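You operate a simulated robot arm through the tools that you are given. There is no shell and no other tool. Be economical: measure what you need, move in short steps, check, and stop when the job is done.

The job below is to be done with a simulated two-armed robot. You get a single attempt, and the scene is never put back.

JOB
Take the grey rag from the steel table top and lay it out flat on the top of the work table.

It is judged by the outcome, as a careful person would: the job done as asked, and still so three seconds after it is handed in. It fails if anything else is knocked over, pushed out of place, dropped, spilled or broken.

ROBOT AND FRAMES
Two 7-joint arms with two-finger parallel grippers on one trunk, on a base that drives. Base frame: it is fixed to the floor where the robot stands at the start and does not move with it; the origin is under the middle of the robot, x ahead of it, y to its left, z up; the surface under the hand at the start is at about z = 740. Lengths are in mm, angles in rad, forces in N, time in s.
The left shoulder is at the start at [70, 133, 1026], the right one opposite. With the tool pointing down near the work surface each hand reaches from about 200 to 640 mm from the robot's upright axis, wherever it stands, measured 20 degrees to its own side. Places, roughly: top of the work table [3700, 0, 800]. Payload 1.57 kg a hand.
The TCP of each hand is the grasp point between the finger pads, 30 mm short of the fingertips. In the tool frame z runs along the fingers and y along their closing line. The gripper opens to 80 mm. The fingers are 17 mm wide and 12 mm thick; the gripper's body (40 by 82 mm) begins 80 mm behind the TCP.
Orientation is told as [roll, pitch, yaw] about the base's x, y, z axes, in that order, counted from this pose: with the fingers straight down and closing along the base's y, the tool's x points along the base's -x, its y along +y and its z along -z.

CONTROLS
- The arms move only by the tool arm_command. It takes "left_targets", "right_targets" or both (then of equal length, played together; a hand with none holds still); each is a list that holds one entry, the list of rows, each a list of 7 numbers: the opening in per cent of the stroke, from 0 (shut) to 100 (fully open), then the shift along the tool's x, y, z in mm, then the turn, a rotation vector about the tool's x, y, z in rad. In form: [[[claw, x, y, z, wx, wy, wz], ...]]. A call has 1 to 20 rows; each row shifts and turns the commanded pose from where the row before left it, along the tool's axes as they then stand. A row lasts 0.2 s, in which the tool goes at most 50 mm and 0.15 rad; a call with a longer step from one row to the next is refused whole, and so is a gripper value outside its range. A pose out of reach is approached as far as the arm can. The call stops where the force on the tool passes 40 N (or 10 N more than at its start, if that is more) or the arm is blocked; 0.2 s more then pass. The fingers move at their own pace (about 153 mm/s each) and stop on an object; they squeeze with about 26 N. The grip force told is the motor's: it shows also when the fingers shut on nothing. Time passes only in rows, and 0.2 s behind the last, so rows that do not move let the fingers close. It gives the time, the measured TCP pose, the force on the tool (base axes), the opening and the grip force at its end, in the units of the frame above (readings bear some noise), with the torque about the TCP (base axes, N m) and any sound that the robot's microphone picked up.
- Cameras (640 x 400 px; columns grow to the right, rows downward): "scene" is now at [124, -44, 1252.4]; the picture's right is [-0.52, -0.85, 0.00], its down [-0.62, 0.38, -0.68] and it looks along [0.58, -0.35, -0.73] (base axes); focal length 263 px, centre (320, 200). "left" rides on the left gripper at [72, 7, -122] in its tool frame; the picture's right is [-0.09, 1.00, 0.00], its down [-0.84, -0.08, -0.54] and it looks along [-0.54, -0.05, 0.84] (tool axes); focal length 238 px, centre (320, 200). "right" rides on the right gripper at [72, -7, -122] in its tool frame; the picture's right is [0.09, 1.00, 0.00], its down [-0.84, 0.08, -0.54] and it looks along [-0.54, 0.05, 0.84] (tool axes); focal length 238 px, centre (320, 200). There is no depth. A picture from a camera that has moved, and an enlarged one, comes with that camera's place and axes in the base frame and with its lens. The place of the scene camera against the robot may be out by one fixed shift of up to 25 mm in any direction.
- get_image(camera): a new picture of that camera. It takes no simulated time.
- move_column(by): slides the trunk up (or, below 0, down) by that many mm; the arms and the scene camera ride with it, the base frame stays. It gives what a move gives, with no picture.
- roll_base(legs): drives the robot by 1 to 6 legs, each [ahead, left, turn to the left] in mm, mm and rad, along the robot's own axes; the way and the turn of a leg run together, so that a leg with both is an arc; at most 1500 mm and 3.142 rad a leg. The arms and the cameras ride along, it lands a little off, and it stops where it bumps. It gives what a move gives.
- pan_tilt(pan, tilt): turns the head with the scene camera to pan (to the left, within 1.501 rad either way) and tilt (down, from -0.506 to 1.204), counted from straight ahead of the robot. It gives what a move gives.
- close_up(camera, box): a new picture of the part [left, top, right, bottom] of that camera's present view, enlarged. It takes no simulated time.
- job_done(): hands the job in; it is judged then, once.

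Go step by step. Nothing tells you exact positions but the pictures and the camera data: compare them with the known pose of the tool, close in by small moves and look again before you grip or let go. The budget is 120 turns and 88 pictures, counting those below and the enlarged ones. Unless the task says otherwise, let go and move clear before handing in, and close with one line.

The tools are called after "Emit:" as name(argument=value, ...) on one line, values as JSON. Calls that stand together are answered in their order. arm_command: Moves the arms, as the interface text tells. Its arguments: {"type":"object","properties":{"left_targets":{"type":"array","items":{"type":"array","items":{"type":"array","items":{"type":"number"}}}},"right_targets":{"type":"array","items":{"type":"array","items":{"type":"array","items":{"type":"number"}}}}},"required":[]} The other tools are called the same way: move_column (by) slides the trunk up or down; roll_base (legs) drives the base; pan_tilt (pan, tilt) turns the head that bears the scene camera; get_image (camera) takes a picture; close_up (camera, box) takes an enlarged picture of a part of a camera's view; job_done () hands the job in.

At the start:

```text
clock: 0.0
left_position: [444.5, 39.3, 901.9]
left_orientation: [0.0, 0.002, -0.001]
left_wrist_force: [0.4, 0.1, -0.3]
left_torque: [-0.03, 0.01, 0.03]
left_finger_gap: 80.1
left_gripper_force: 0.1
right_position: [374.0, -352.9, 979.7]
right_orientation: [0.0, 0.0, 0.0]
right_wrist_force: [0.0, 0.1, 0.7]
right_torque: [0.05, 0.0, 0.02]
right_finger_gap: 80.0
right_gripper_force: 0.0
trunk travel left (down, up): [-600.0, 340.0]
robot x, y, heading: [1.1, -1.3, 0.002]
head pan, tilt: [-0.545, 0.819]
```

scene: 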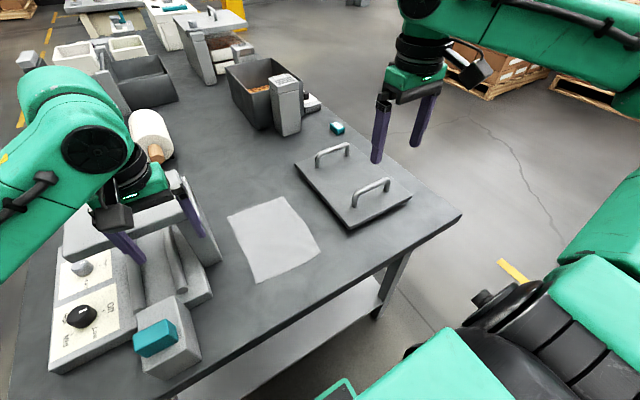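
right: 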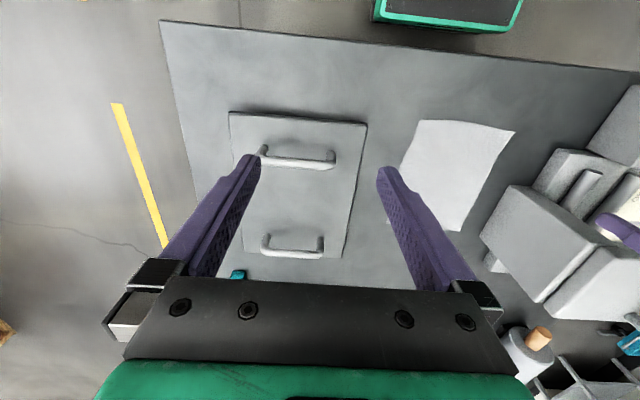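
left: 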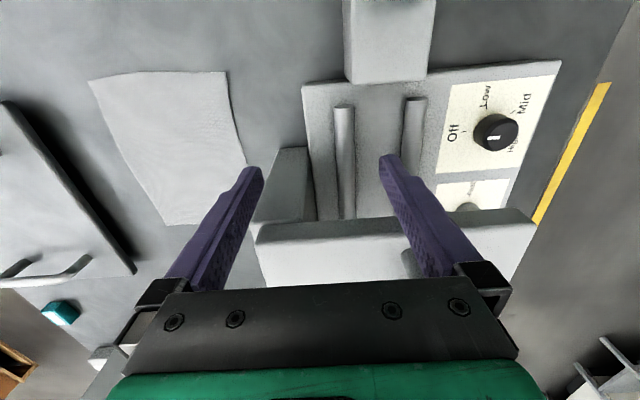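

The rag lies on the steel table at about x 400–600, y −215 to −58, between the sealer and the lid with handles. I'll look closer at it and also look ahead for the work table.

Emit:
close_up(camera="scene", box=[200, 160, 360, 300])

Emit:
pan_tilt(pan=0.0, tilt=0.25)

Emit:
get_image(camera="scene")

```text
2.86 times, centred on (280, 230) of scene
camera zoom: at [124.0, -44.0, 1252.4], right [-0.52, -0.85, 0.0], down [-0.62, 0.38, -0.68], along [0.58, -0.35, -0.73], focal length 753 px, centre (434, 114)
```

zoom: 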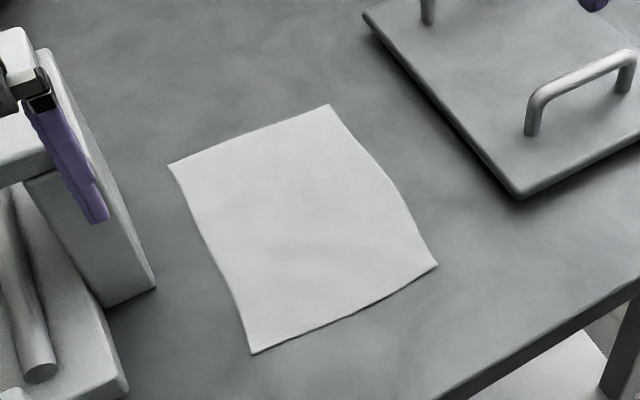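

```text
clock: 1.0
left_position: [443.1, 39.4, 901.8]
left_orientation: [-0.001, 0.0, 0.001]
left_wrist_force: [-0.6, 0.3, 0.2]
left_torque: [-0.03, -0.01, 0.02]
left_finger_gap: 80.1
left_gripper_force: 0.1
right_position: [375.2, -354.0, 981.0]
right_orientation: [0.001, 0.0, 0.001]
right_wrist_force: [0.0, -0.4, 0.0]
right_torque: [0.02, -0.01, 0.02]
right_finger_gap: 80.2
right_gripper_force: 0.1
trunk travel left (down, up): [-600.0, 340.0]
robot x, y, heading: [-0.3, -0.1, -0.0]
head pan, tilt: [0.0, 0.25]
```

```text
83 pictures are left
camera scene: at [149.2, -2.7, 1302.9], right [0.0, -1.0, 0.0], down [-0.25, 0.0, -0.97], along [0.97, 0.0, -0.25], focal length 263 px, centre (320, 200)
```

scene: 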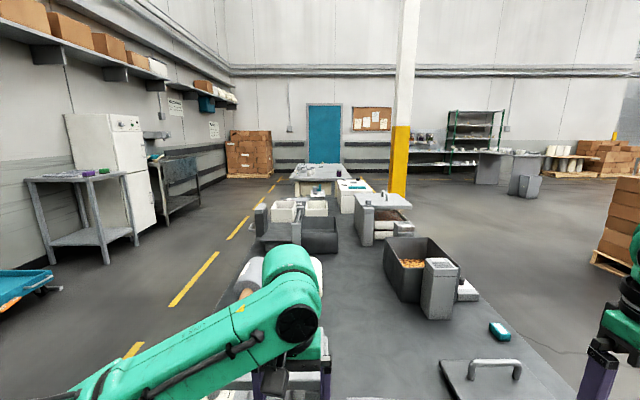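

The work table should appear near (320,171). I'll zoom in on it.

Emit:
close_up(camera="scene", box=[220, 130, 440, 268])

```text
2.90 times, centred on (330, 199) of scene
camera zoom: at [149.2, -2.7, 1302.9], right [0.0, -1.0, 0.0], down [-0.25, 0.0, -0.97], along [0.97, 0.0, -0.25], focal length 764 px, centre (291, 203)
```

zoom: 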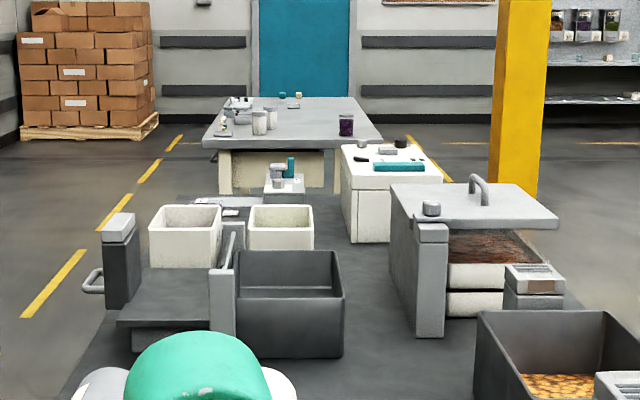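

The rag's near corners come out at about (380,−200) and (384,−53) from both wrist cameras. The work table spans about x 2910–4540, y ±330, and I'll approach it from its right side. First I'll bring both hands over the near corners.

Emit:
arm_command(left_targets=[[[40, 0, 0, -40, 0, 0, 0], [40, 17, -37, 0, 0, 0, 0], [40, 17, -37, 0, 0, 0, 0], [40, 17, -38, 0, 0, 0, 0], [40, 0, 0, 0, 0, 0, 0]]], right_targets=[[[40, -4, 43, 9, 0, 0, 0], [40, -4, 43, 9, 0, 0, 0], [40, -4, 43, 9, 0, 0, 0], [40, -4, 44, 10, 0, 0, 0], [40, 0, 0, 0, 0, 0, 0]]])

Emit:
get_image(camera="left")

Emit:
get_image(camera="right")

Emit:
pan_tilt(pan=-0.3, tilt=0.95)

Emit:
get_image(camera="scene")

```text
clock: 2.2
left_position: [392.0, -71.5, 943.4]
left_orientation: [0.001, 0.0, 0.0]
left_wrist_force: [0.2, -0.1, 0.4]
left_torque: [0.01, -0.02, -0.01]
left_finger_gap: 32.3
left_gripper_force: 0.1
right_position: [390.9, -178.3, 945.4]
right_orientation: [0.0, 0.0, 0.001]
right_wrist_force: [-0.2, 1.0, 0.4]
right_torque: [0.0, -0.01, 0.01]
right_finger_gap: 32.0
right_gripper_force: 0.1
trunk travel left (down, up): [-600.0, 340.0]
robot x, y, heading: [-2.1, -1.0, -0.002]
head pan, tilt: [0.0, 0.25]
```

```text
81 pictures are left
camera left: at [320.1, -66.9, 1065.8], right [0.09, 1.0, 0.0], down [0.84, -0.08, 0.54], along [0.54, -0.05, -0.84], focal length 238 px, centre (320, 200)
```

left: 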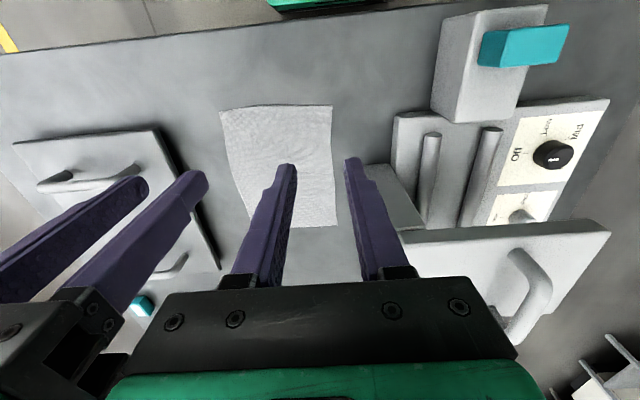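

```text
80 pictures are left
camera right: at [317.8, -185.4, 1066.4], right [-0.09, 1.0, 0.0], down [0.84, 0.08, 0.54], along [0.54, 0.05, -0.84], focal length 238 px, centre (320, 200)
```

right: 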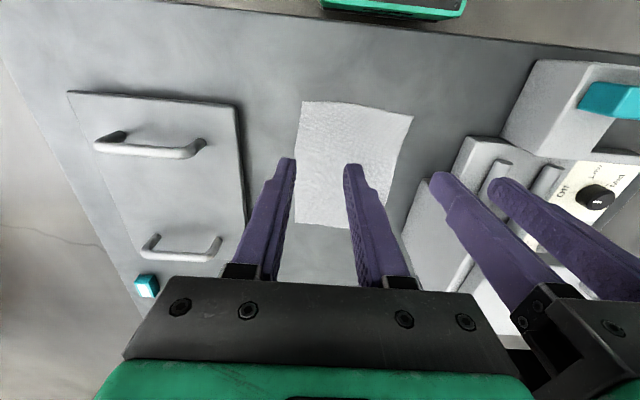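

```text
clock: 3.2
left_position: [392.4, -70.5, 943.6]
left_orientation: [0.001, 0.001, -0.001]
left_wrist_force: [-0.1, 0.1, -1.0]
left_torque: [0.01, 0.03, -0.02]
left_finger_gap: 32.1
left_gripper_force: 0.1
right_position: [390.4, -180.2, 945.3]
right_orientation: [-0.001, 0.0, -0.001]
right_wrist_force: [0.5, -0.3, 0.6]
right_torque: [0.05, 0.02, 0.01]
right_finger_gap: 32.2
right_gripper_force: 0.0
trunk travel left (down, up): [-600.0, 340.0]
robot x, y, heading: [-2.1, 2.0, -0.006]
head pan, tilt: [-0.3, 0.949]
```

```text
79 pictures are left
camera scene: at [125.3, -24.1, 1242.5], right [-0.3, -0.96, 0.0], down [-0.78, 0.24, -0.58], along [0.56, -0.17, -0.81], focal length 263 px, centre (320, 200)
```

scene: 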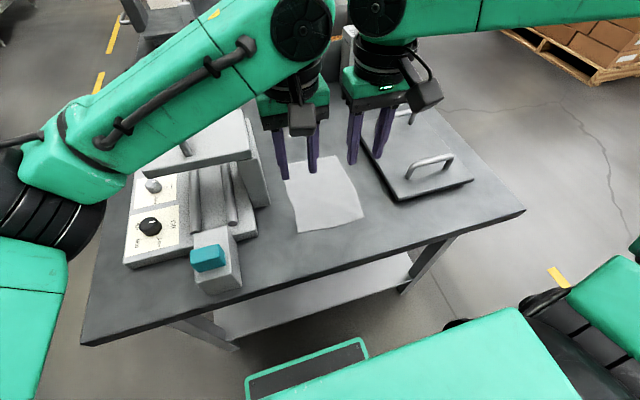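

Corners are confirmed at about (378,−203) and (385,−55). I'll narrow the openings, shift to pinch points just inside the corners and lower until just above the cloth.

Emit:
arm_command(left_targets=[[[28, -4, -9, 30, 0, 0, 0], [28, 0, 0, 40, 0, 0, 0], [28, 0, 0, 40, 0, 0, 0], [28, 0, 0, 30, 0, 0, 0], [28, 0, 0, 20, 0, 0, 0], [28, 0, 0, 0, 0, 0, 0]]], right_targets=[[[28, -1, 2, 31, 0, 0, 0], [28, 0, 0, 40, 0, 0, 0], [28, 0, 0, 40, 0, 0, 0], [28, 0, 0, 30, 0, 0, 0], [28, 0, 0, 20, 0, 0, 0], [28, 0, 0, 0, 0, 0, 0]]])

Emit:
get_image(camera="left")

Emit:
get_image(camera="right")

Emit:
close_up(camera="scene", box=[240, 120, 400, 260])

```text
clock: 4.7
left_position: [396.6, -80.2, 785.1]
left_orientation: [0.0, 0.001, 0.001]
left_wrist_force: [0.4, -0.3, 0.8]
left_torque: [-0.02, 0.02, 0.04]
left_finger_gap: 22.5
left_gripper_force: 0.0
right_position: [392.7, -178.6, 784.0]
right_orientation: [-0.001, 0.0, 0.001]
right_wrist_force: [0.2, -0.6, 0.4]
right_torque: [0.01, 0.03, 0.02]
right_finger_gap: 22.5
right_gripper_force: 0.1
trunk travel left (down, up): [-600.0, 340.0]
robot x, y, heading: [-0.2, 1.4, -0.003]
head pan, tilt: [-0.3, 0.949]
```

```text
78 pictures are left
camera left: at [325.0, -75.1, 906.5], right [0.09, 1.0, 0.0], down [0.84, -0.08, 0.54], along [0.54, -0.05, -0.84], focal length 238 px, centre (320, 200)
```

left: 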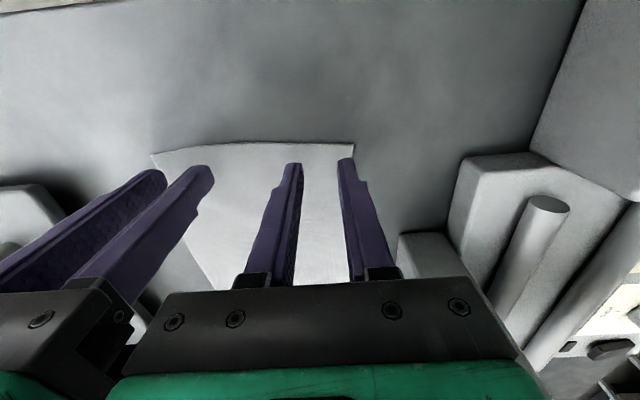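

```text
77 pictures are left
camera right: at [319.7, -184.1, 906.1], right [-0.09, 1.0, 0.0], down [0.84, 0.08, 0.54], along [0.54, 0.05, -0.84], focal length 238 px, centre (320, 200)
```

right: 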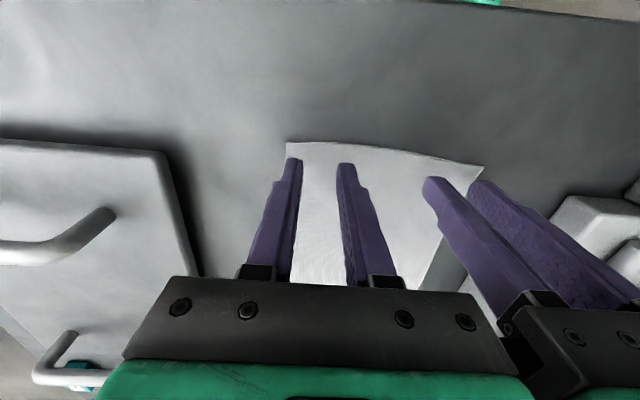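

```text
2.86 times, centred on (320, 190) of scene
camera zoom: at [124.9, -24.1, 1242.4], right [-0.3, -0.96, 0.0], down [-0.78, 0.24, -0.58], along [0.56, -0.17, -0.81], focal length 753 px, centre (320, 229)
```

zoom: 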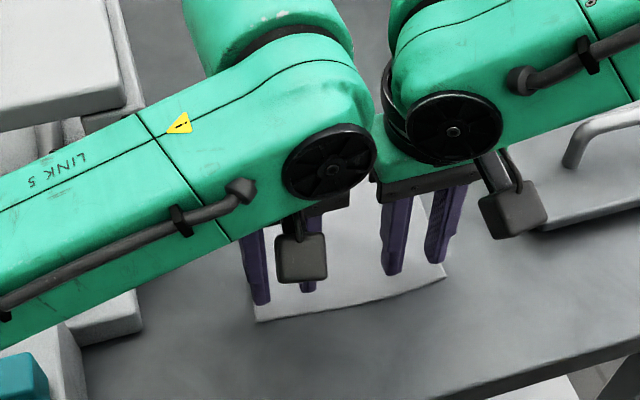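

Both hands are above the corner strips of the rag. I'll go down gently to contact.

Emit:
arm_command(left_targets=[[[28, 0, -1, 10, 0, 0, 0], [28, 0, 0, 1, 0, 0, 0], [28, 0, 0, 1, 0, 0, 0], [28, 0, 0, 1, 0, 0, 0], [28, 0, 0, 0, 0, 0, 0]]], right_targets=[[[28, 0, 1, 10, 0, 0, 0], [28, 0, 0, 1, 0, 0, 0], [28, 0, 0, 1, 0, 0, 0], [28, 0, 0, 1, 0, 0, 0], [28, 0, 0, 0, 0, 0, 0]]])

```text
clock: 5.8
left_position: [396.1, -82.2, 771.7]
left_orientation: [0.0, -0.006, 0.001]
left_wrist_force: [1.7, -0.4, 23.6]
left_torque: [0.12, 0.03, 0.04]
left_finger_gap: 22.5
left_gripper_force: 0.0
right_position: [390.0, -175.2, 772.5]
right_orientation: [0.0, -0.002, 0.0]
right_wrist_force: [-0.1, -0.4, 1.4]
right_torque: [0.02, 0.01, 0.01]
right_finger_gap: 22.4
right_gripper_force: 0.1
trunk travel left (down, up): [-600.0, 340.0]
robot x, y, heading: [2.0, 3.1, -0.001]
head pan, tilt: [-0.3, 0.949]
```

The left fingertips are pressing on the cloth (24 N); the right ones are a millimetre above. I'll lower the right and ease the left a bit.

Emit:
arm_command(left_targets=[[[28, 0, 0, -0.5, 0, 0, 0], [28, 0, 0, 0, 0, 0, 0], [28, 0, 0, 0, 0, 0, 0]]], right_targets=[[[28, 0, 0, 0.7, 0, 0, 0], [28, 0, 0, 0.7, 0, 0, 0], [28, 0, 0, 0, 0, 0, 0]]])

```text
clock: 6.7
left_position: [395.5, -81.8, 771.3]
left_orientation: [-0.002, -0.003, 0.001]
left_wrist_force: [2.8, -1.2, 16.0]
left_torque: [0.01, -0.05, 0.02]
left_finger_gap: 22.5
left_gripper_force: 0.0
right_position: [389.0, -175.7, 771.1]
right_orientation: [0.0, -0.008, 0.0]
right_wrist_force: [0.9, -2.0, 25.2]
right_torque: [-0.07, 0.11, 0.0]
right_finger_gap: 22.6
right_gripper_force: 0.1
trunk travel left (down, up): [-600.0, 340.0]
robot x, y, heading: [5.1, -0.7, -0.003]
head pan, tilt: [-0.3, 0.949]
```

Both are in contact; now I'll close to pinch.

Emit:
arm_command(left_targets=[[[18, 0, 0, 0, 0, 0, 0], [8, 0, 0, 0, 0, 0, 0], [0, 0, 0, 0, 0, 0, 0], [0, 0, 0, 0, 0, 0, 0]]], right_targets=[[[18, 0, 0, 0, 0, 0, 0], [8, 0, 0, 0, 0, 0, 0], [0, 0, 0, 0, 0, 0, 0], [0, 0, 0, 0, 0, 0, 0]]])

Emit:
get_image(camera="left")

Emit:
get_image(camera="right")

```text
clock: 7.7
left_position: [393.3, -82.2, 771.4]
left_orientation: [-0.003, -0.003, 0.0]
left_wrist_force: [-0.1, -7.0, 7.2]
left_torque: [-0.22, 0.08, 0.04]
left_finger_gap: 1.8
left_gripper_force: 23.0
right_position: [389.3, -175.7, 772.0]
right_orientation: [0.001, -0.006, 0.001]
right_wrist_force: [1.8, 4.7, 33.6]
right_torque: [0.16, 0.1, -0.01]
right_finger_gap: 0.2
right_gripper_force: 21.0
trunk travel left (down, up): [-600.0, 340.0]
robot x, y, heading: [0.8, -0.4, -0.001]
head pan, tilt: [-0.3, 0.949]
```

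```text
75 pictures are left
camera left: at [321.7, -76.4, 893.7], right [0.09, 1.0, 0.0], down [0.83, -0.08, 0.55], along [0.54, -0.05, -0.84], focal length 238 px, centre (320, 200)
```

left: 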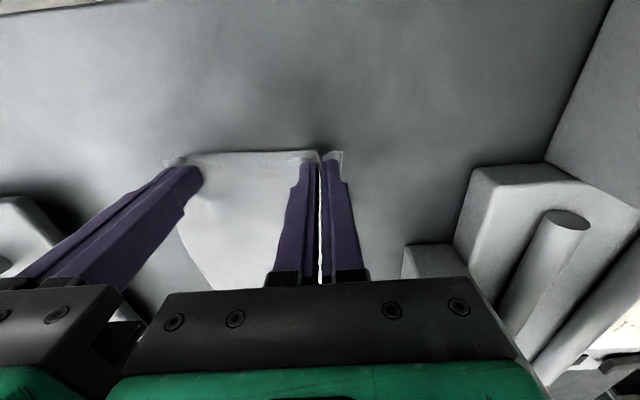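

```text
74 pictures are left
camera right: at [315.7, -181.7, 892.7], right [-0.09, 1.0, 0.0], down [0.83, 0.08, 0.55], along [0.55, 0.05, -0.84], focal length 238 px, centre (320, 200)
```

right: 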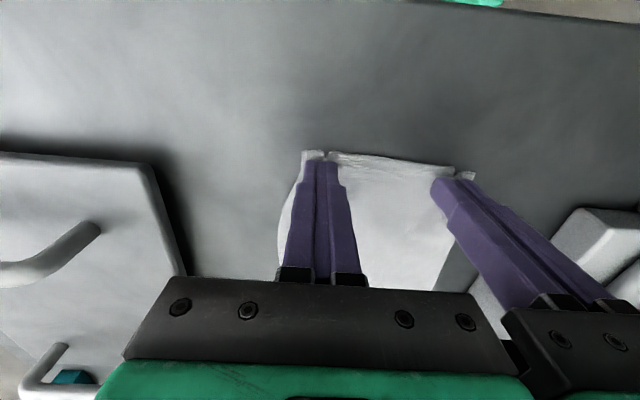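

The left holds a fold (gap 1.8 mm); the right is doubtful (0.2 mm). I'll lift slightly to see.

Emit:
arm_command(left_targets=[[[0, 0, 0, -10, 0, 0, 0], [0, 0, 0, -15, 0, 0, 0], [0, 0, 0, -15, 0, 0, 0]]], right_targets=[[[0, 0, 0, -10, 0, 0, 0], [0, 0, 0, -15, 0, 0, 0], [0, 0, 0, -15, 0, 0, 0]]])

Emit:
get_image(camera="left")

Emit:
get_image(camera="right")

```text
clock: 8.4
left_position: [396.1, -83.2, 807.9]
left_orientation: [0.002, 0.002, 0.001]
left_wrist_force: [0.0, -0.5, -0.3]
left_torque: [0.01, 0.02, 0.01]
left_finger_gap: 1.5
left_gripper_force: 23.7
right_position: [391.6, -177.4, 807.2]
right_orientation: [-0.001, 0.002, -0.001]
right_wrist_force: [0.9, 0.8, 0.3]
right_torque: [0.0, 0.0, 0.0]
right_finger_gap: 0.0
right_gripper_force: 21.0
trunk travel left (down, up): [-600.0, 340.0]
robot x, y, heading: [-0.3, 2.8, 0.002]
head pan, tilt: [-0.3, 0.949]
```

```text
73 pictures are left
camera left: at [324.9, -78.4, 931.0], right [0.09, 1.0, 0.0], down [0.84, -0.08, 0.54], along [0.54, -0.05, -0.84], focal length 238 px, centre (320, 200)
```

left: 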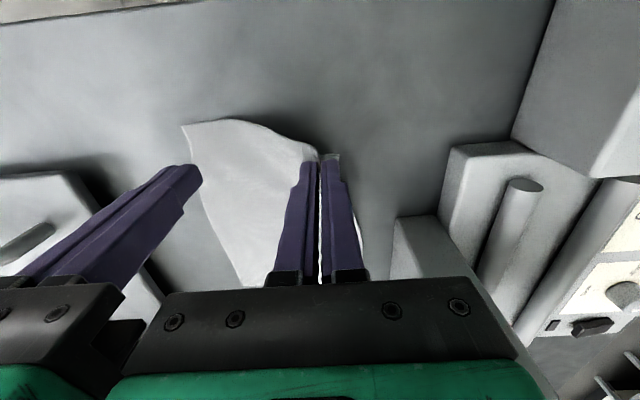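

```text
72 pictures are left
camera right: at [318.7, -183.4, 929.8], right [-0.09, 1.0, 0.0], down [0.84, 0.08, 0.54], along [0.54, 0.05, -0.84], focal length 238 px, centre (320, 200)
```

right: 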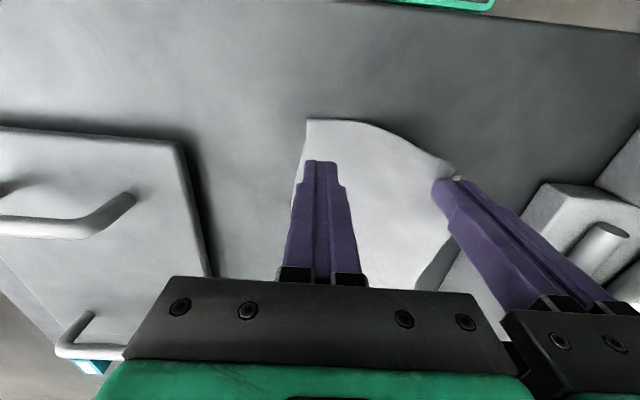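

The left holds its corner; the right slipped. I'll lower the left again (kept shut), open the right and look for the right corner.

Emit:
arm_command(left_targets=[[[0, 0, 0, 15, 0, 0, 0], [0, 0, 0, 15, 0, 0, 0], [0, 0, 0, 3, 0, 0, 0], [0, 0, 0, 0, 0, 0, 0]]], right_targets=[[[35, 0, 0, -20, 0, 0, 0], [35, 0, 0, 0, 0, 0, 0], [35, 0, 0, 0, 0, 0, 0], [35, 0, 0, 0, 0, 0, 0]]])

Emit:
get_image(camera="right")

```text
clock: 9.4
left_position: [395.6, -82.7, 776.1]
left_orientation: [-0.001, 0.0, 0.001]
left_wrist_force: [0.1, -0.3, -0.8]
left_torque: [0.0, 0.0, 0.0]
left_finger_gap: 1.7
left_gripper_force: 23.2
right_position: [391.3, -174.0, 829.4]
right_orientation: [0.001, -0.001, -0.001]
right_wrist_force: [-1.2, -1.1, 0.5]
right_torque: [-0.01, -0.01, 0.04]
right_finger_gap: 28.0
right_gripper_force: 0.1
trunk travel left (down, up): [-600.0, 340.0]
robot x, y, heading: [2.1, 1.0, 0.002]
head pan, tilt: [-0.3, 0.949]
```

```text
71 pictures are left
camera right: at [318.6, -181.1, 950.8], right [-0.09, 1.0, 0.0], down [0.84, 0.08, 0.54], along [0.54, 0.05, -0.84], focal length 238 px, centre (320, 200)
```

right: 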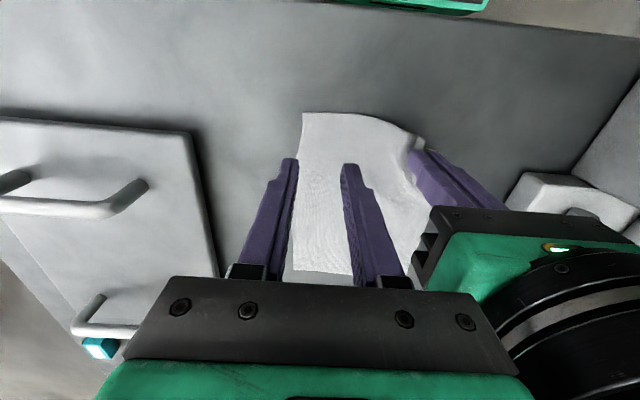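

The right corner now lies at about (367,−191), too close to the left hand for the same orientation. I'll turn the right hand by 90° so it pinches along x and keeps clear of the left gripper.

Emit:
arm_command(right_targets=[[[28, 0, -7, 0, 0, 0, -0.143], [28, 0, 0, 0, 0, 0, -0.143], [28, 0, 0, 0, 0, 0, -0.143], [28, 0, 0, 0, 0, 0, -0.143], [28, 0, 0, 0, 0, 0, -0.143], [28, 0, 0, 0, 0, 0, -0.143], [28, 0, 0, 0, 0, 0, -0.143], [28, 0, 0, 0, 0, 0, -0.143], [28, 0, 0, 0, 0, 0, -0.143], [28, 0, 0, 0, 0, 0, -0.143], [28, 0, 0, 0, 0, 0, -0.14], [28, 0, 0, 0, 0, 0, 0]]])

Emit:
get_image(camera="right")

Emit:
get_image(camera="scene")

```text
clock: 12.1
left_position: [395.9, -82.3, 776.7]
left_orientation: [0.0, -0.001, -0.001]
left_wrist_force: [0.0, 0.6, -0.3]
left_torque: [-0.02, 0.01, -0.01]
left_finger_gap: 1.5
left_gripper_force: 23.5
right_position: [391.9, -183.9, 828.5]
right_orientation: [0.001, 0.001, 1.571]
right_wrist_force: [0.6, 0.4, -0.3]
right_torque: [0.0, -0.01, 0.03]
right_finger_gap: 22.4
right_gripper_force: 0.0
trunk travel left (down, up): [-600.0, 340.0]
robot x, y, heading: [2.4, -4.3, -0.005]
head pan, tilt: [-0.3, 0.949]
```

```text
70 pictures are left
camera right: at [398.2, -255.3, 950.4], right [-1.0, -0.09, 0.0], down [-0.08, 0.84, 0.54], along [-0.05, 0.54, -0.84], focal length 238 px, centre (320, 200)
```

right: 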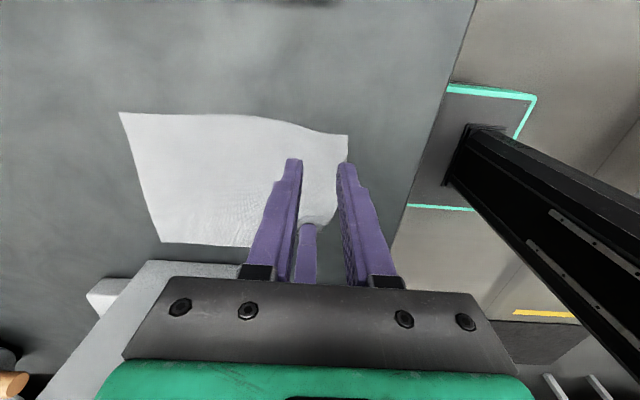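

```text
69 pictures are left
camera scene: at [125.3, -24.0, 1242.4], right [-0.3, -0.96, 0.0], down [-0.78, 0.24, -0.58], along [0.56, -0.17, -0.81], focal length 263 px, centre (320, 200)
```

scene: 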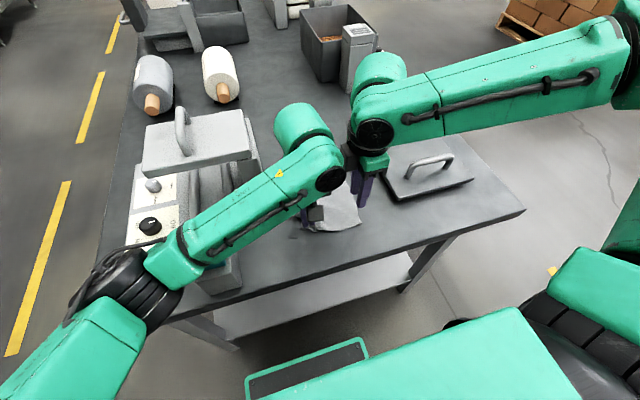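

The corner is confirmed at (367,−191). I'll shift 4 mm inward and lower the right hand to contact.

Emit:
arm_command(right_targets=[[[28, -4, 0, 25, 0, 0, 0], [28, 0, 0, 25, 0, 0, 0], [28, 0, 0, 4, 0, 0, 0], [28, 0, 0, 1, 0, 0, 0], [28, 0, 0, 1, 0, 0, 0], [28, 0, 0, 1, 0, 0, 0], [28, 0, 0, 0, 0, 0, 0]]])

```text
clock: 13.7
left_position: [395.9, -82.6, 775.5]
left_orientation: [0.0, -0.001, -0.001]
left_wrist_force: [-1.1, 0.2, -0.7]
left_torque: [0.01, -0.03, -0.01]
left_finger_gap: 1.8
left_gripper_force: 23.9
right_position: [390.5, -180.1, 770.6]
right_orientation: [-0.004, 0.001, 1.569]
right_wrist_force: [1.0, 0.5, 4.7]
right_torque: [0.0, -0.02, 0.0]
right_finger_gap: 22.2
right_gripper_force: 0.0
trunk travel left (down, up): [-600.0, 340.0]
robot x, y, heading: [-2.8, 1.5, 0.0]
head pan, tilt: [-0.3, 0.949]
```

Light contact (about 5 N). I'll press half a millimetre more and close gradually.

Emit:
arm_command(right_targets=[[[28, 0, 0, 0.6, 0, 0, 0], [18, 0, 0, 0, 0, 0, 0], [8, 0, 0, 0, 0, 0, 0], [0, 0, 0, 0, 0, 0, 0], [0, 0, 0, 0, 0, 0, 0]]])

Emit:
get_image(camera="right")

```text
clock: 14.8
left_position: [394.7, -80.6, 777.2]
left_orientation: [0.0, -0.001, -0.001]
left_wrist_force: [0.2, 0.5, -0.4]
left_torque: [0.0, -0.03, 0.02]
left_finger_gap: 1.6
left_gripper_force: 23.8
right_position: [390.4, -180.1, 769.9]
right_orientation: [-0.003, 0.0, 1.568]
right_wrist_force: [-0.3, 0.1, 15.4]
right_torque: [-0.01, -0.01, -0.01]
right_finger_gap: 2.2
right_gripper_force: 24.1
trunk travel left (down, up): [-600.0, 340.0]
robot x, y, heading: [0.4, -1.0, 0.002]
head pan, tilt: [-0.3, 0.949]
```

```text
68 pictures are left
camera right: at [396.1, -251.1, 893.3], right [-1.0, -0.09, 0.0], down [-0.08, 0.84, 0.54], along [-0.05, 0.54, -0.84], focal length 238 px, centre (320, 200)
```

right: 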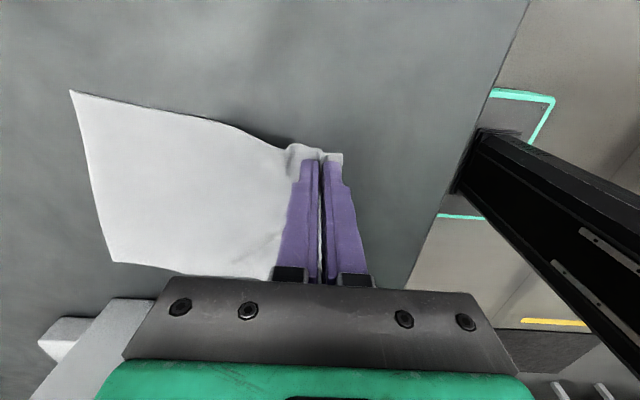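

The right now holds the cloth (gap 2.2 mm). I'll lift both together.

Emit:
arm_command(left_targets=[[[0, 0, 0, -10, 0, 0, 0], [0, 0, 0, -15, 0, 0, 0], [0, 0, 0, -20, 0, 0, 0], [0, 0, 0, -25, 0, 0, 0], [0, 0, 0, -30, 0, 0, 0], [0, 0, 0, 0, 0, 0, 0]]], right_targets=[[[0, 0, 0, -16, 0, 0, 0], [0, 0, 0, -15, 0, 0, 0], [0, 0, 0, -20, 0, 0, 0], [0, 0, 0, -25, 0, 0, 0], [0, 0, 0, -30, 0, 0, 0], [0, 0, 0, 0, 0, 0, 0]]])

Emit:
get_image(camera="right")

Emit:
get_image(camera="left")

```text
clock: 16.2
left_position: [397.8, -84.9, 875.0]
left_orientation: [-0.001, 0.001, 0.001]
left_wrist_force: [0.5, 0.7, 0.2]
left_torque: [-0.01, 0.0, -0.01]
left_finger_gap: 1.5
left_gripper_force: 23.6
right_position: [392.0, -179.2, 876.6]
right_orientation: [0.0, -0.001, 1.569]
right_wrist_force: [0.2, 1.5, -0.7]
right_torque: [0.0, -0.02, 0.01]
right_finger_gap: 1.9
right_gripper_force: 22.9
trunk travel left (down, up): [-600.0, 340.0]
robot x, y, heading: [-0.4, -0.8, 0.003]
head pan, tilt: [-0.3, 0.949]
```

```text
67 pictures are left
camera right: at [398.0, -251.7, 998.7], right [-1.0, -0.09, 0.0], down [-0.08, 0.84, 0.54], along [-0.05, 0.54, -0.84], focal length 238 px, centre (320, 200)
```

right: 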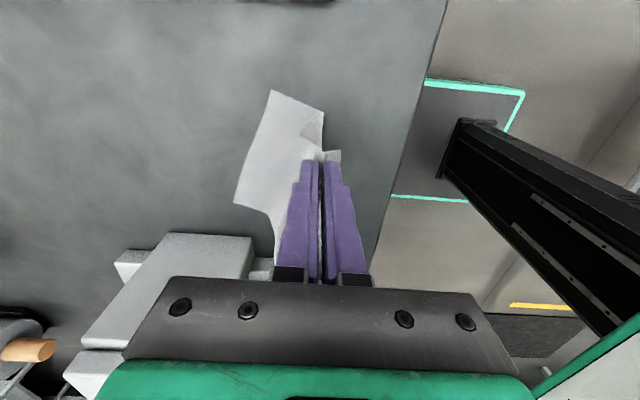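

```text
66 pictures are left
camera left: at [325.6, -80.3, 996.7], right [0.09, 1.0, 0.0], down [0.84, -0.08, 0.54], along [0.54, -0.05, -0.84], focal length 238 px, centre (320, 200)
```

left: 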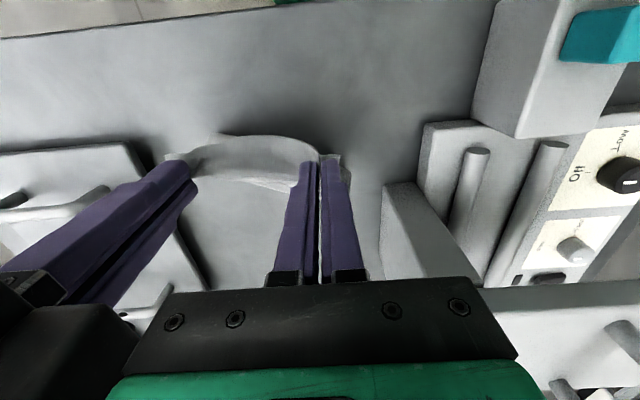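

Both hands hold the rag. I'll raise the trunk to lift it clear and spread the hands slightly to take up the slack.

Emit:
move_column(by=300)

Emit:
arm_command(left_targets=[[[0, 0, 4, 0, 0, 0, 0], [0, 0, 3, 0, 0, 0, 0], [0, 0, 0, 0, 0, 0, 0]]], right_targets=[[[0, 4, 0, 0, 0, 0, 0], [0, 3, 0, 0, 0, 0, 0], [0, 0, 0, 0, 0, 0, 0]]])

Emit:
pan_tilt(pan=-0.3, tilt=0.75)

Emit:
get_image(camera="scene")

Emit:
get_image(camera="left")

```text
clock: 19.2
left_position: [396.5, -85.8, 1174.1]
left_orientation: [-0.001, 0.0, 0.001]
left_wrist_force: [-0.1, 0.0, -0.2]
left_torque: [0.03, 0.0, 0.04]
left_finger_gap: 2.0
left_gripper_force: 23.4
right_position: [391.6, -180.2, 1176.4]
right_orientation: [-0.001, -0.001, 1.569]
right_wrist_force: [-0.3, 0.4, 0.0]
right_torque: [0.02, 0.01, -0.02]
right_finger_gap: 2.0
right_gripper_force: 23.3
trunk travel left (down, up): [-900.0, 40.0]
robot x, y, heading: [-3.1, 3.2, -0.003]
head pan, tilt: [-0.3, 0.949]
```

```text
clock: 20.1
left_position: [395.7, -78.1, 1173.8]
left_orientation: [-0.002, 0.0, -0.002]
left_wrist_force: [-1.1, -7.2, 0.5]
left_torque: [-0.18, 0.02, -0.01]
left_finger_gap: 1.5
left_gripper_force: 23.5
right_position: [391.7, -187.9, 1177.2]
right_orientation: [0.0, -0.003, 1.569]
right_wrist_force: [0.7, 4.8, -0.2]
right_torque: [0.15, -0.02, -0.03]
right_finger_gap: 2.1
right_gripper_force: 23.6
trunk travel left (down, up): [-900.0, 40.0]
robot x, y, heading: [3.1, 2.1, 0.0]
head pan, tilt: [-0.3, 0.949]
```

```text
clock: 20.8
left_position: [396.4, -77.6, 1175.3]
left_orientation: [-0.001, 0.0, 0.0]
left_wrist_force: [-1.1, -6.6, 1.0]
left_torque: [-0.19, 0.02, -0.06]
left_finger_gap: 1.8
left_gripper_force: 23.7
right_position: [391.9, -186.7, 1177.1]
right_orientation: [-0.001, -0.002, 1.57]
right_wrist_force: [0.8, 6.6, -0.9]
right_torque: [0.18, -0.03, -0.07]
right_finger_gap: 1.9
right_gripper_force: 23.7
trunk travel left (down, up): [-900.0, 40.0]
robot x, y, heading: [2.1, 3.6, -0.003]
head pan, tilt: [-0.3, 0.75]
```

```text
65 pictures are left
camera scene: at [135.0, -27.1, 1557.9], right [-0.3, -0.96, 0.0], down [-0.65, 0.2, -0.73], along [0.7, -0.22, -0.68], focal length 263 px, centre (320, 200)
```

scene: 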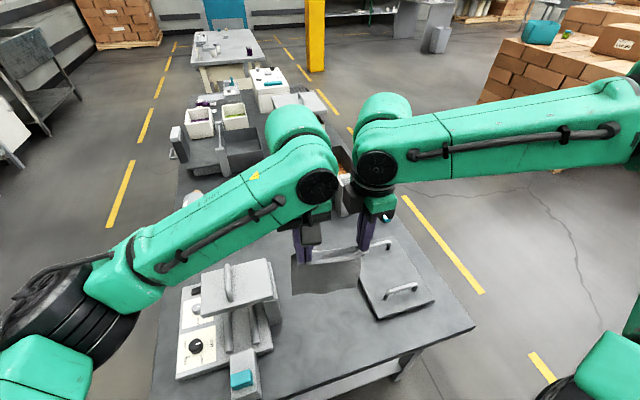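

```text
64 pictures are left
camera left: at [325.1, -73.6, 1296.6], right [0.09, 1.0, 0.0], down [0.84, -0.08, 0.54], along [0.54, -0.05, -0.84], focal length 238 px, centre (320, 200)
```

left: 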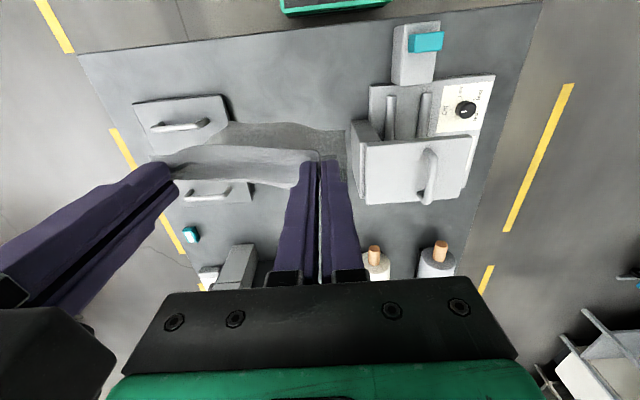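

The rag hangs taut between the hands. I'll ease the tension a little, back off, and drive round on the right-hand side to the work table.

Emit:
arm_command(left_targets=[[[0, 0, -3, 0, 0, 0, 0], [0, 0, 0, 0, 0, 0, 0]]], right_targets=[[[0, -3, 0, 0, 0, 0, 0], [0, 0, 0, 0, 0, 0, 0]]])

Emit:
roll_base(legs=[[-450, 0, 0], [0, -1250, 0]])

Emit:
pan_tilt(pan=0.2, tilt=0.35)

Emit:
get_image(camera="scene")

```text
clock: 21.4
left_position: [396.4, -82.8, 1174.2]
left_orientation: [0.002, -0.001, 0.0]
left_wrist_force: [0.5, -0.4, -0.6]
left_torque: [-0.01, -0.04, 0.01]
left_finger_gap: 1.7
left_gripper_force: 23.3
right_position: [392.0, -184.8, 1177.3]
right_orientation: [0.0, 0.0, 1.57]
right_wrist_force: [0.7, 0.2, 0.1]
right_torque: [0.03, -0.01, 0.04]
right_finger_gap: 2.2
right_gripper_force: 23.6
trunk travel left (down, up): [-900.0, 40.0]
robot x, y, heading: [2.7, -3.6, -0.001]
head pan, tilt: [-0.3, 0.75]
```

```text
clock: 29.9
left_position: [-49.9, -1312.9, 1172.8]
left_orientation: [-0.001, -0.001, -0.005]
left_wrist_force: [0.7, -0.5, -0.2]
left_torque: [0.02, -0.01, -0.06]
left_finger_gap: 1.9
left_gripper_force: 23.6
right_position: [-54.6, -1415.6, 1177.1]
right_orientation: [0.001, 0.001, 1.565]
right_wrist_force: [-0.5, -0.4, 0.0]
right_torque: [-0.01, -0.01, -0.03]
right_finger_gap: 2.3
right_gripper_force: 23.6
trunk travel left (down, up): [-900.0, 40.0]
robot x, y, heading: [-445.6, -1230.1, -0.004]
head pan, tilt: [-0.3, 0.75]
```

```text
clock: 30.8
left_position: [-49.5, -1314.1, 1173.7]
left_orientation: [0.0, -0.001, -0.006]
left_wrist_force: [-0.5, 0.2, -0.1]
left_torque: [0.0, 0.02, 0.0]
left_finger_gap: 1.8
left_gripper_force: 23.4
right_position: [-54.5, -1417.6, 1176.8]
right_orientation: [0.001, -0.001, 1.565]
right_wrist_force: [-0.5, 0.0, -0.2]
right_torque: [0.01, -0.01, 0.0]
right_finger_gap: 2.1
right_gripper_force: 23.2
trunk travel left (down, up): [-900.0, 40.0]
robot x, y, heading: [-448.0, -1230.6, -0.01]
head pan, tilt: [0.201, 0.351]
```

```text
63 pictures are left
camera scene: at [-298.0, -1215.1, 1593.5], right [0.19, -0.98, 0.0], down [-0.34, -0.07, -0.94], along [0.92, 0.18, -0.34], focal length 263 px, centre (320, 200)
```

scene: 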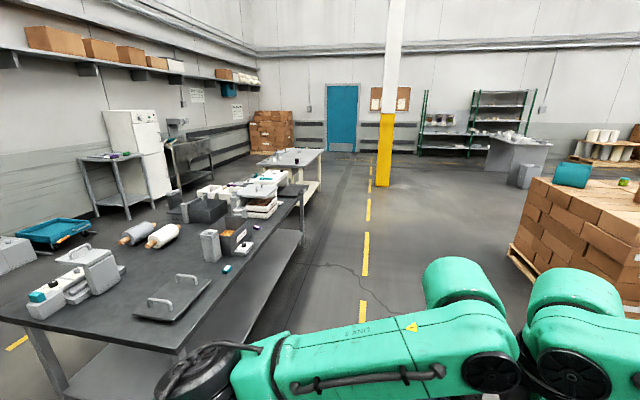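

The corridor between the steel table and the box pallet is wide and clear. I'll drive along it and turn to face the work table's right side.

Emit:
roll_base(legs=[[1500, 0, 0], [1500, 0, 0], [1150, 0, 0]])

Emit:
pan_tilt(pan=1.3, tilt=0.6)

Emit:
get_image(camera="scene")

```text
clock: 50.8
left_position: [4123.2, -1140.4, 1173.8]
left_orientation: [0.0, 0.0, 0.066]
left_wrist_force: [-1.1, -1.0, -0.2]
left_torque: [-0.04, 0.02, -0.05]
left_finger_gap: 1.7
left_gripper_force: 23.5
right_position: [4124.9, -1243.5, 1178.3]
right_orientation: [0.001, -0.002, 1.635]
right_wrist_force: [-0.2, -0.5, 0.1]
right_torque: [0.02, -0.05, 0.01]
right_finger_gap: 2.0
right_gripper_force: 23.6
trunk travel left (down, up): [-900.0, 40.0]
robot x, y, heading: [3720.1, -1086.0, 0.067]
head pan, tilt: [0.201, 0.351]
```

```text
clock: 52.1
left_position: [4124.7, -1140.6, 1175.0]
left_orientation: [0.0, -0.002, 0.068]
left_wrist_force: [0.5, -0.7, 0.2]
left_torque: [-0.02, -0.01, 0.01]
left_finger_gap: 1.8
left_gripper_force: 23.6
right_position: [4126.1, -1242.1, 1176.9]
right_orientation: [0.0, 0.0, 1.635]
right_wrist_force: [-0.8, 0.1, -0.3]
right_torque: [-0.01, -0.01, -0.04]
right_finger_gap: 2.5
right_gripper_force: 23.4
trunk travel left (down, up): [-900.0, 40.0]
robot x, y, heading: [3722.3, -1088.2, 0.074]
head pan, tilt: [1.3, 0.6]
```

```text
62 pictures are left
camera scene: at [3796.3, -997.9, 1570.8], right [0.98, -0.2, 0.0], down [-0.11, -0.55, -0.83], along [0.17, 0.81, -0.56], focal length 263 px, centre (320, 200)
```

scene: 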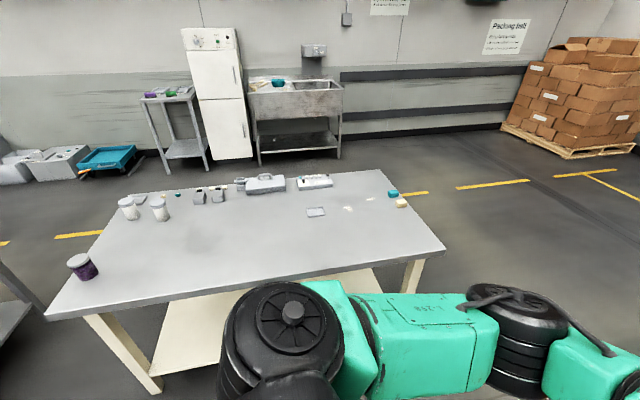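

The table's near edge is at about y −345, and the middle right area is clear. I'll turn left to face it and approach part way.

Emit:
roll_base(legs=[[0, 0, 1.497], [270, 0, 0]])

Emit:
pan_tilt(pan=-0.3, tilt=0.8)

Emit:
get_image(camera="scene")

Emit:
get_image(camera="left")

```text
clock: 57.7
left_position: [3800.6, -423.0, 1175.1]
left_orientation: [0.0, -0.002, 1.578]
left_wrist_force: [0.3, -0.5, -0.1]
left_torque: [0.02, 0.01, 0.0]
left_finger_gap: 1.6
left_gripper_force: 24.1
right_position: [3902.6, -426.8, 1178.8]
right_orientation: [-0.002, 0.0, -3.135]
right_wrist_force: [0.9, -0.1, -0.2]
right_torque: [0.04, 0.03, -0.02]
right_finger_gap: 2.2
right_gripper_force: 23.6
trunk travel left (down, up): [-900.0, 40.0]
robot x, y, heading: [3721.7, -817.2, 1.578]
head pan, tilt: [1.3, 0.6]
```

```text
clock: 59.4
left_position: [3800.0, -420.6, 1173.5]
left_orientation: [-0.001, 0.001, 1.579]
left_wrist_force: [0.0, -0.2, 0.2]
left_torque: [-0.01, 0.03, -0.05]
left_finger_gap: 1.7
left_gripper_force: 23.7
right_position: [3902.5, -424.3, 1178.1]
right_orientation: [-0.001, -0.001, -3.135]
right_wrist_force: [1.1, 0.5, 1.3]
right_torque: [-0.01, 0.02, 0.0]
right_finger_gap: 2.2
right_gripper_force: 23.8
trunk travel left (down, up): [-900.0, 40.0]
robot x, y, heading: [3725.5, -816.2, 1.575]
head pan, tilt: [-0.3, 0.799]
```

```text
61 pictures are left
camera scene: at [3749.6, -692.9, 1553.9], right [0.96, -0.29, 0.0], down [-0.21, -0.69, -0.7], along [0.2, 0.67, -0.72], focal length 263 px, centre (320, 200)
```

scene: 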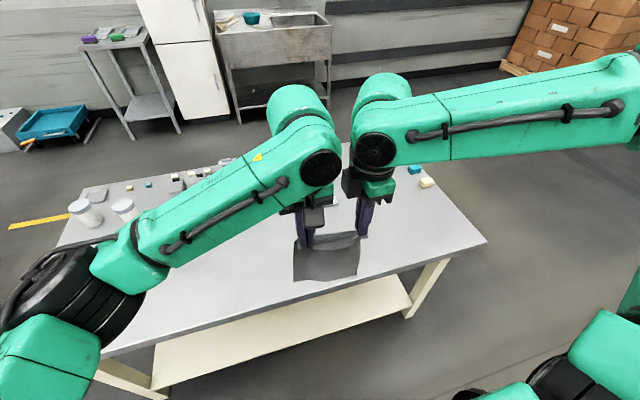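

```text
60 pictures are left
camera left: at [3794.1, -494.5, 1296.8], right [-1.0, 0.08, 0.0], down [0.07, 0.84, 0.54], along [0.05, 0.54, -0.84], focal length 238 px, centre (320, 200)
```

left: 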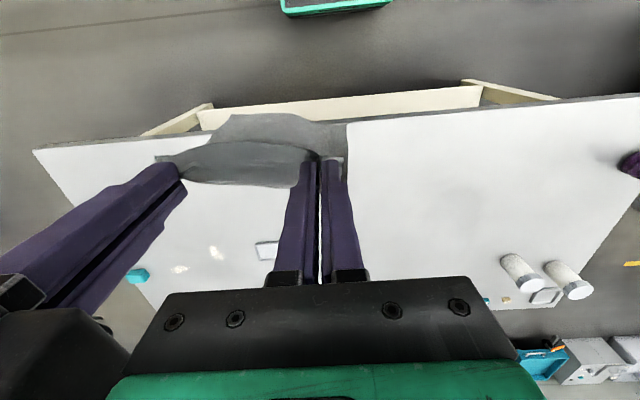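

The edge is at about y −360. I'll move in to about 315 mm from it, then raise and extend the hands forward and lower the trunk so the rag hangs just above the table.

Emit:
roll_base(legs=[[140, 0, -0.004]])

Emit:
arm_command(left_targets=[[[0, 0, 0, -30, 0, 0, 0], [0, 0, 0, -40, 0, 0, 0], [0, 0, 0, -40, 0, 0, 0], [0, -30, 0, 0, 0, 0, 0], [0, -30, 0, 0, 0, 0, 0], [0, -30, 0, 0, 0, 0, 0], [0, -30, 0, 0, 0, 0, 0], [0, -30, 0, 0, 0, 0, 0], [0, 0, 0, 0, 0, 0, 0]]], right_targets=[[[0, 0, 0, -30, 0, 0, 0], [0, 0, 0, -40, 0, 0, 0], [0, 0, 0, -36, 0, 0, 0], [0, 0, -30, 0, 0, 0, 0], [0, 0, -30, 0, 0, 0, 0], [0, 0, -30, 0, 0, 0, 0], [0, 0, -30, 0, 0, 0, 0], [0, 0, -30, 0, 0, 0, 0], [0, 0, 0, 0, 0, 0, 0]]])

Emit:
get_image(camera="left")

```text
clock: 60.7
left_position: [3800.2, -284.9, 1176.6]
left_orientation: [-0.001, -0.003, 1.572]
left_wrist_force: [-0.8, 0.0, -0.2]
left_torque: [0.01, -0.02, -0.06]
left_finger_gap: 1.7
left_gripper_force: 23.4
right_position: [3903.1, -289.4, 1178.5]
right_orientation: [-0.003, 0.0, -3.138]
right_wrist_force: [0.1, 0.7, 0.1]
right_torque: [0.01, 0.03, -0.02]
right_finger_gap: 1.8
right_gripper_force: 23.7
trunk travel left (down, up): [-900.0, 40.0]
robot x, y, heading: [3719.7, -676.9, 1.578]
head pan, tilt: [-0.3, 0.799]
```

```text
clock: 62.7
left_position: [3783.9, -156.1, 1288.3]
left_orientation: [-0.021, 0.0, 1.597]
left_wrist_force: [34.1, 2.4, -1.0]
left_torque: [0.1, -1.06, -0.15]
left_finger_gap: 3.6
left_gripper_force: 24.3
left hand out of reach, approached as far as the arm can: row 7, 8
right_position: [3909.3, -145.0, 1280.5]
right_orientation: [0.003, -0.011, 3.132]
right_wrist_force: [-33.3, -3.4, 1.7]
right_torque: [-0.08, 0.97, 0.03]
right_finger_gap: 2.1
right_gripper_force: 23.5
right hand out of reach, approached as far as the arm can: row 8
trunk travel left (down, up): [-900.0, 40.0]
robot x, y, heading: [3720.1, -679.5, 1.578]
head pan, tilt: [-0.3, 0.799]
```

```text
59 pictures are left
camera left: at [3776.9, -231.1, 1409.6], right [-1.0, 0.07, -0.02], down [0.04, 0.84, 0.54], along [0.05, 0.54, -0.84], focal length 238 px, centre (320, 200)
```

left: 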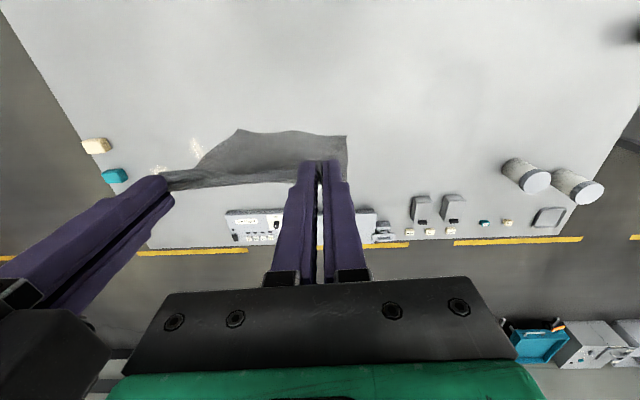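

The reach ran out at that height and the hands are pulling apart. I'll bring them back and check that the tension goes.

Emit:
arm_command(left_targets=[[[0, 30, 0, 0, 0, 0, 0], [0, 30, 0, 0, 0, 0, 0], [0, 0, 0, 0, 0, 0, 0]]], right_targets=[[[0, 0, 30, 0, 0, 0, 0], [0, 0, 30, 0, 0, 0, 0], [0, 0, 0, 0, 0, 0, 0]]])

Emit:
get_image(camera="left")

Emit:
get_image(camera="right")

```text
clock: 63.5
left_position: [3792.7, -225.6, 1284.2]
left_orientation: [0.001, 0.0, 1.572]
left_wrist_force: [11.9, 2.1, 0.4]
left_torque: [0.04, -0.38, -0.02]
left_finger_gap: 1.7
left_gripper_force: 23.6
right_position: [3908.0, -202.1, 1281.2]
right_orientation: [-0.001, -0.001, -3.134]
right_wrist_force: [-12.2, -2.6, 0.3]
right_torque: [-0.08, 0.35, 0.04]
right_finger_gap: 2.0
right_gripper_force: 24.0
trunk travel left (down, up): [-900.0, 40.0]
robot x, y, heading: [3716.3, -678.3, 1.576]
head pan, tilt: [-0.3, 0.799]
```

```text
58 pictures are left
camera left: at [3787.7, -299.3, 1406.6], right [-1.0, 0.09, 0.0], down [0.08, 0.84, 0.54], along [0.05, 0.54, -0.84], focal length 238 px, centre (320, 200)
```

left: 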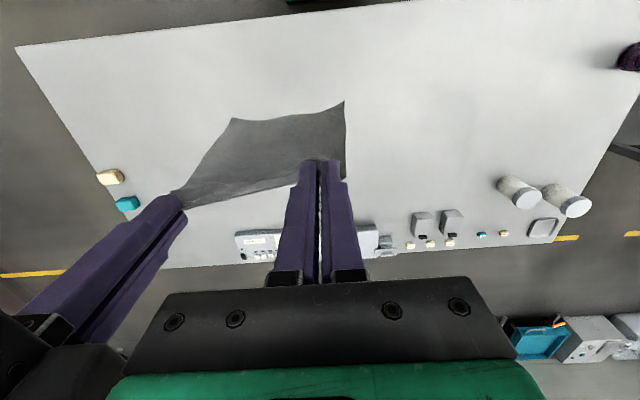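

```text
57 pictures are left
camera right: at [3980.5, -194.9, 1404.2], right [0.1, -1.0, 0.0], down [-0.84, -0.08, 0.54], along [-0.54, -0.05, -0.84], focal length 238 px, centre (320, 200)
```

right: 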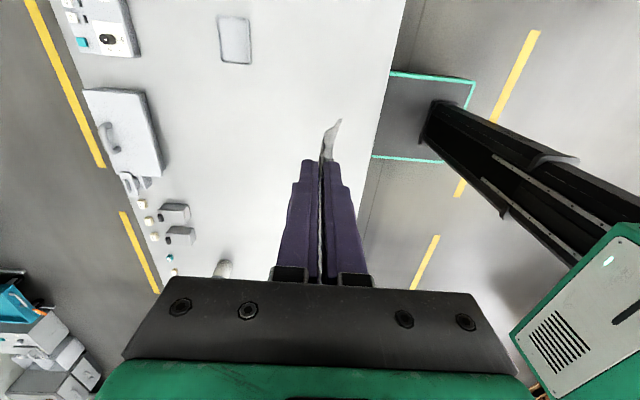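

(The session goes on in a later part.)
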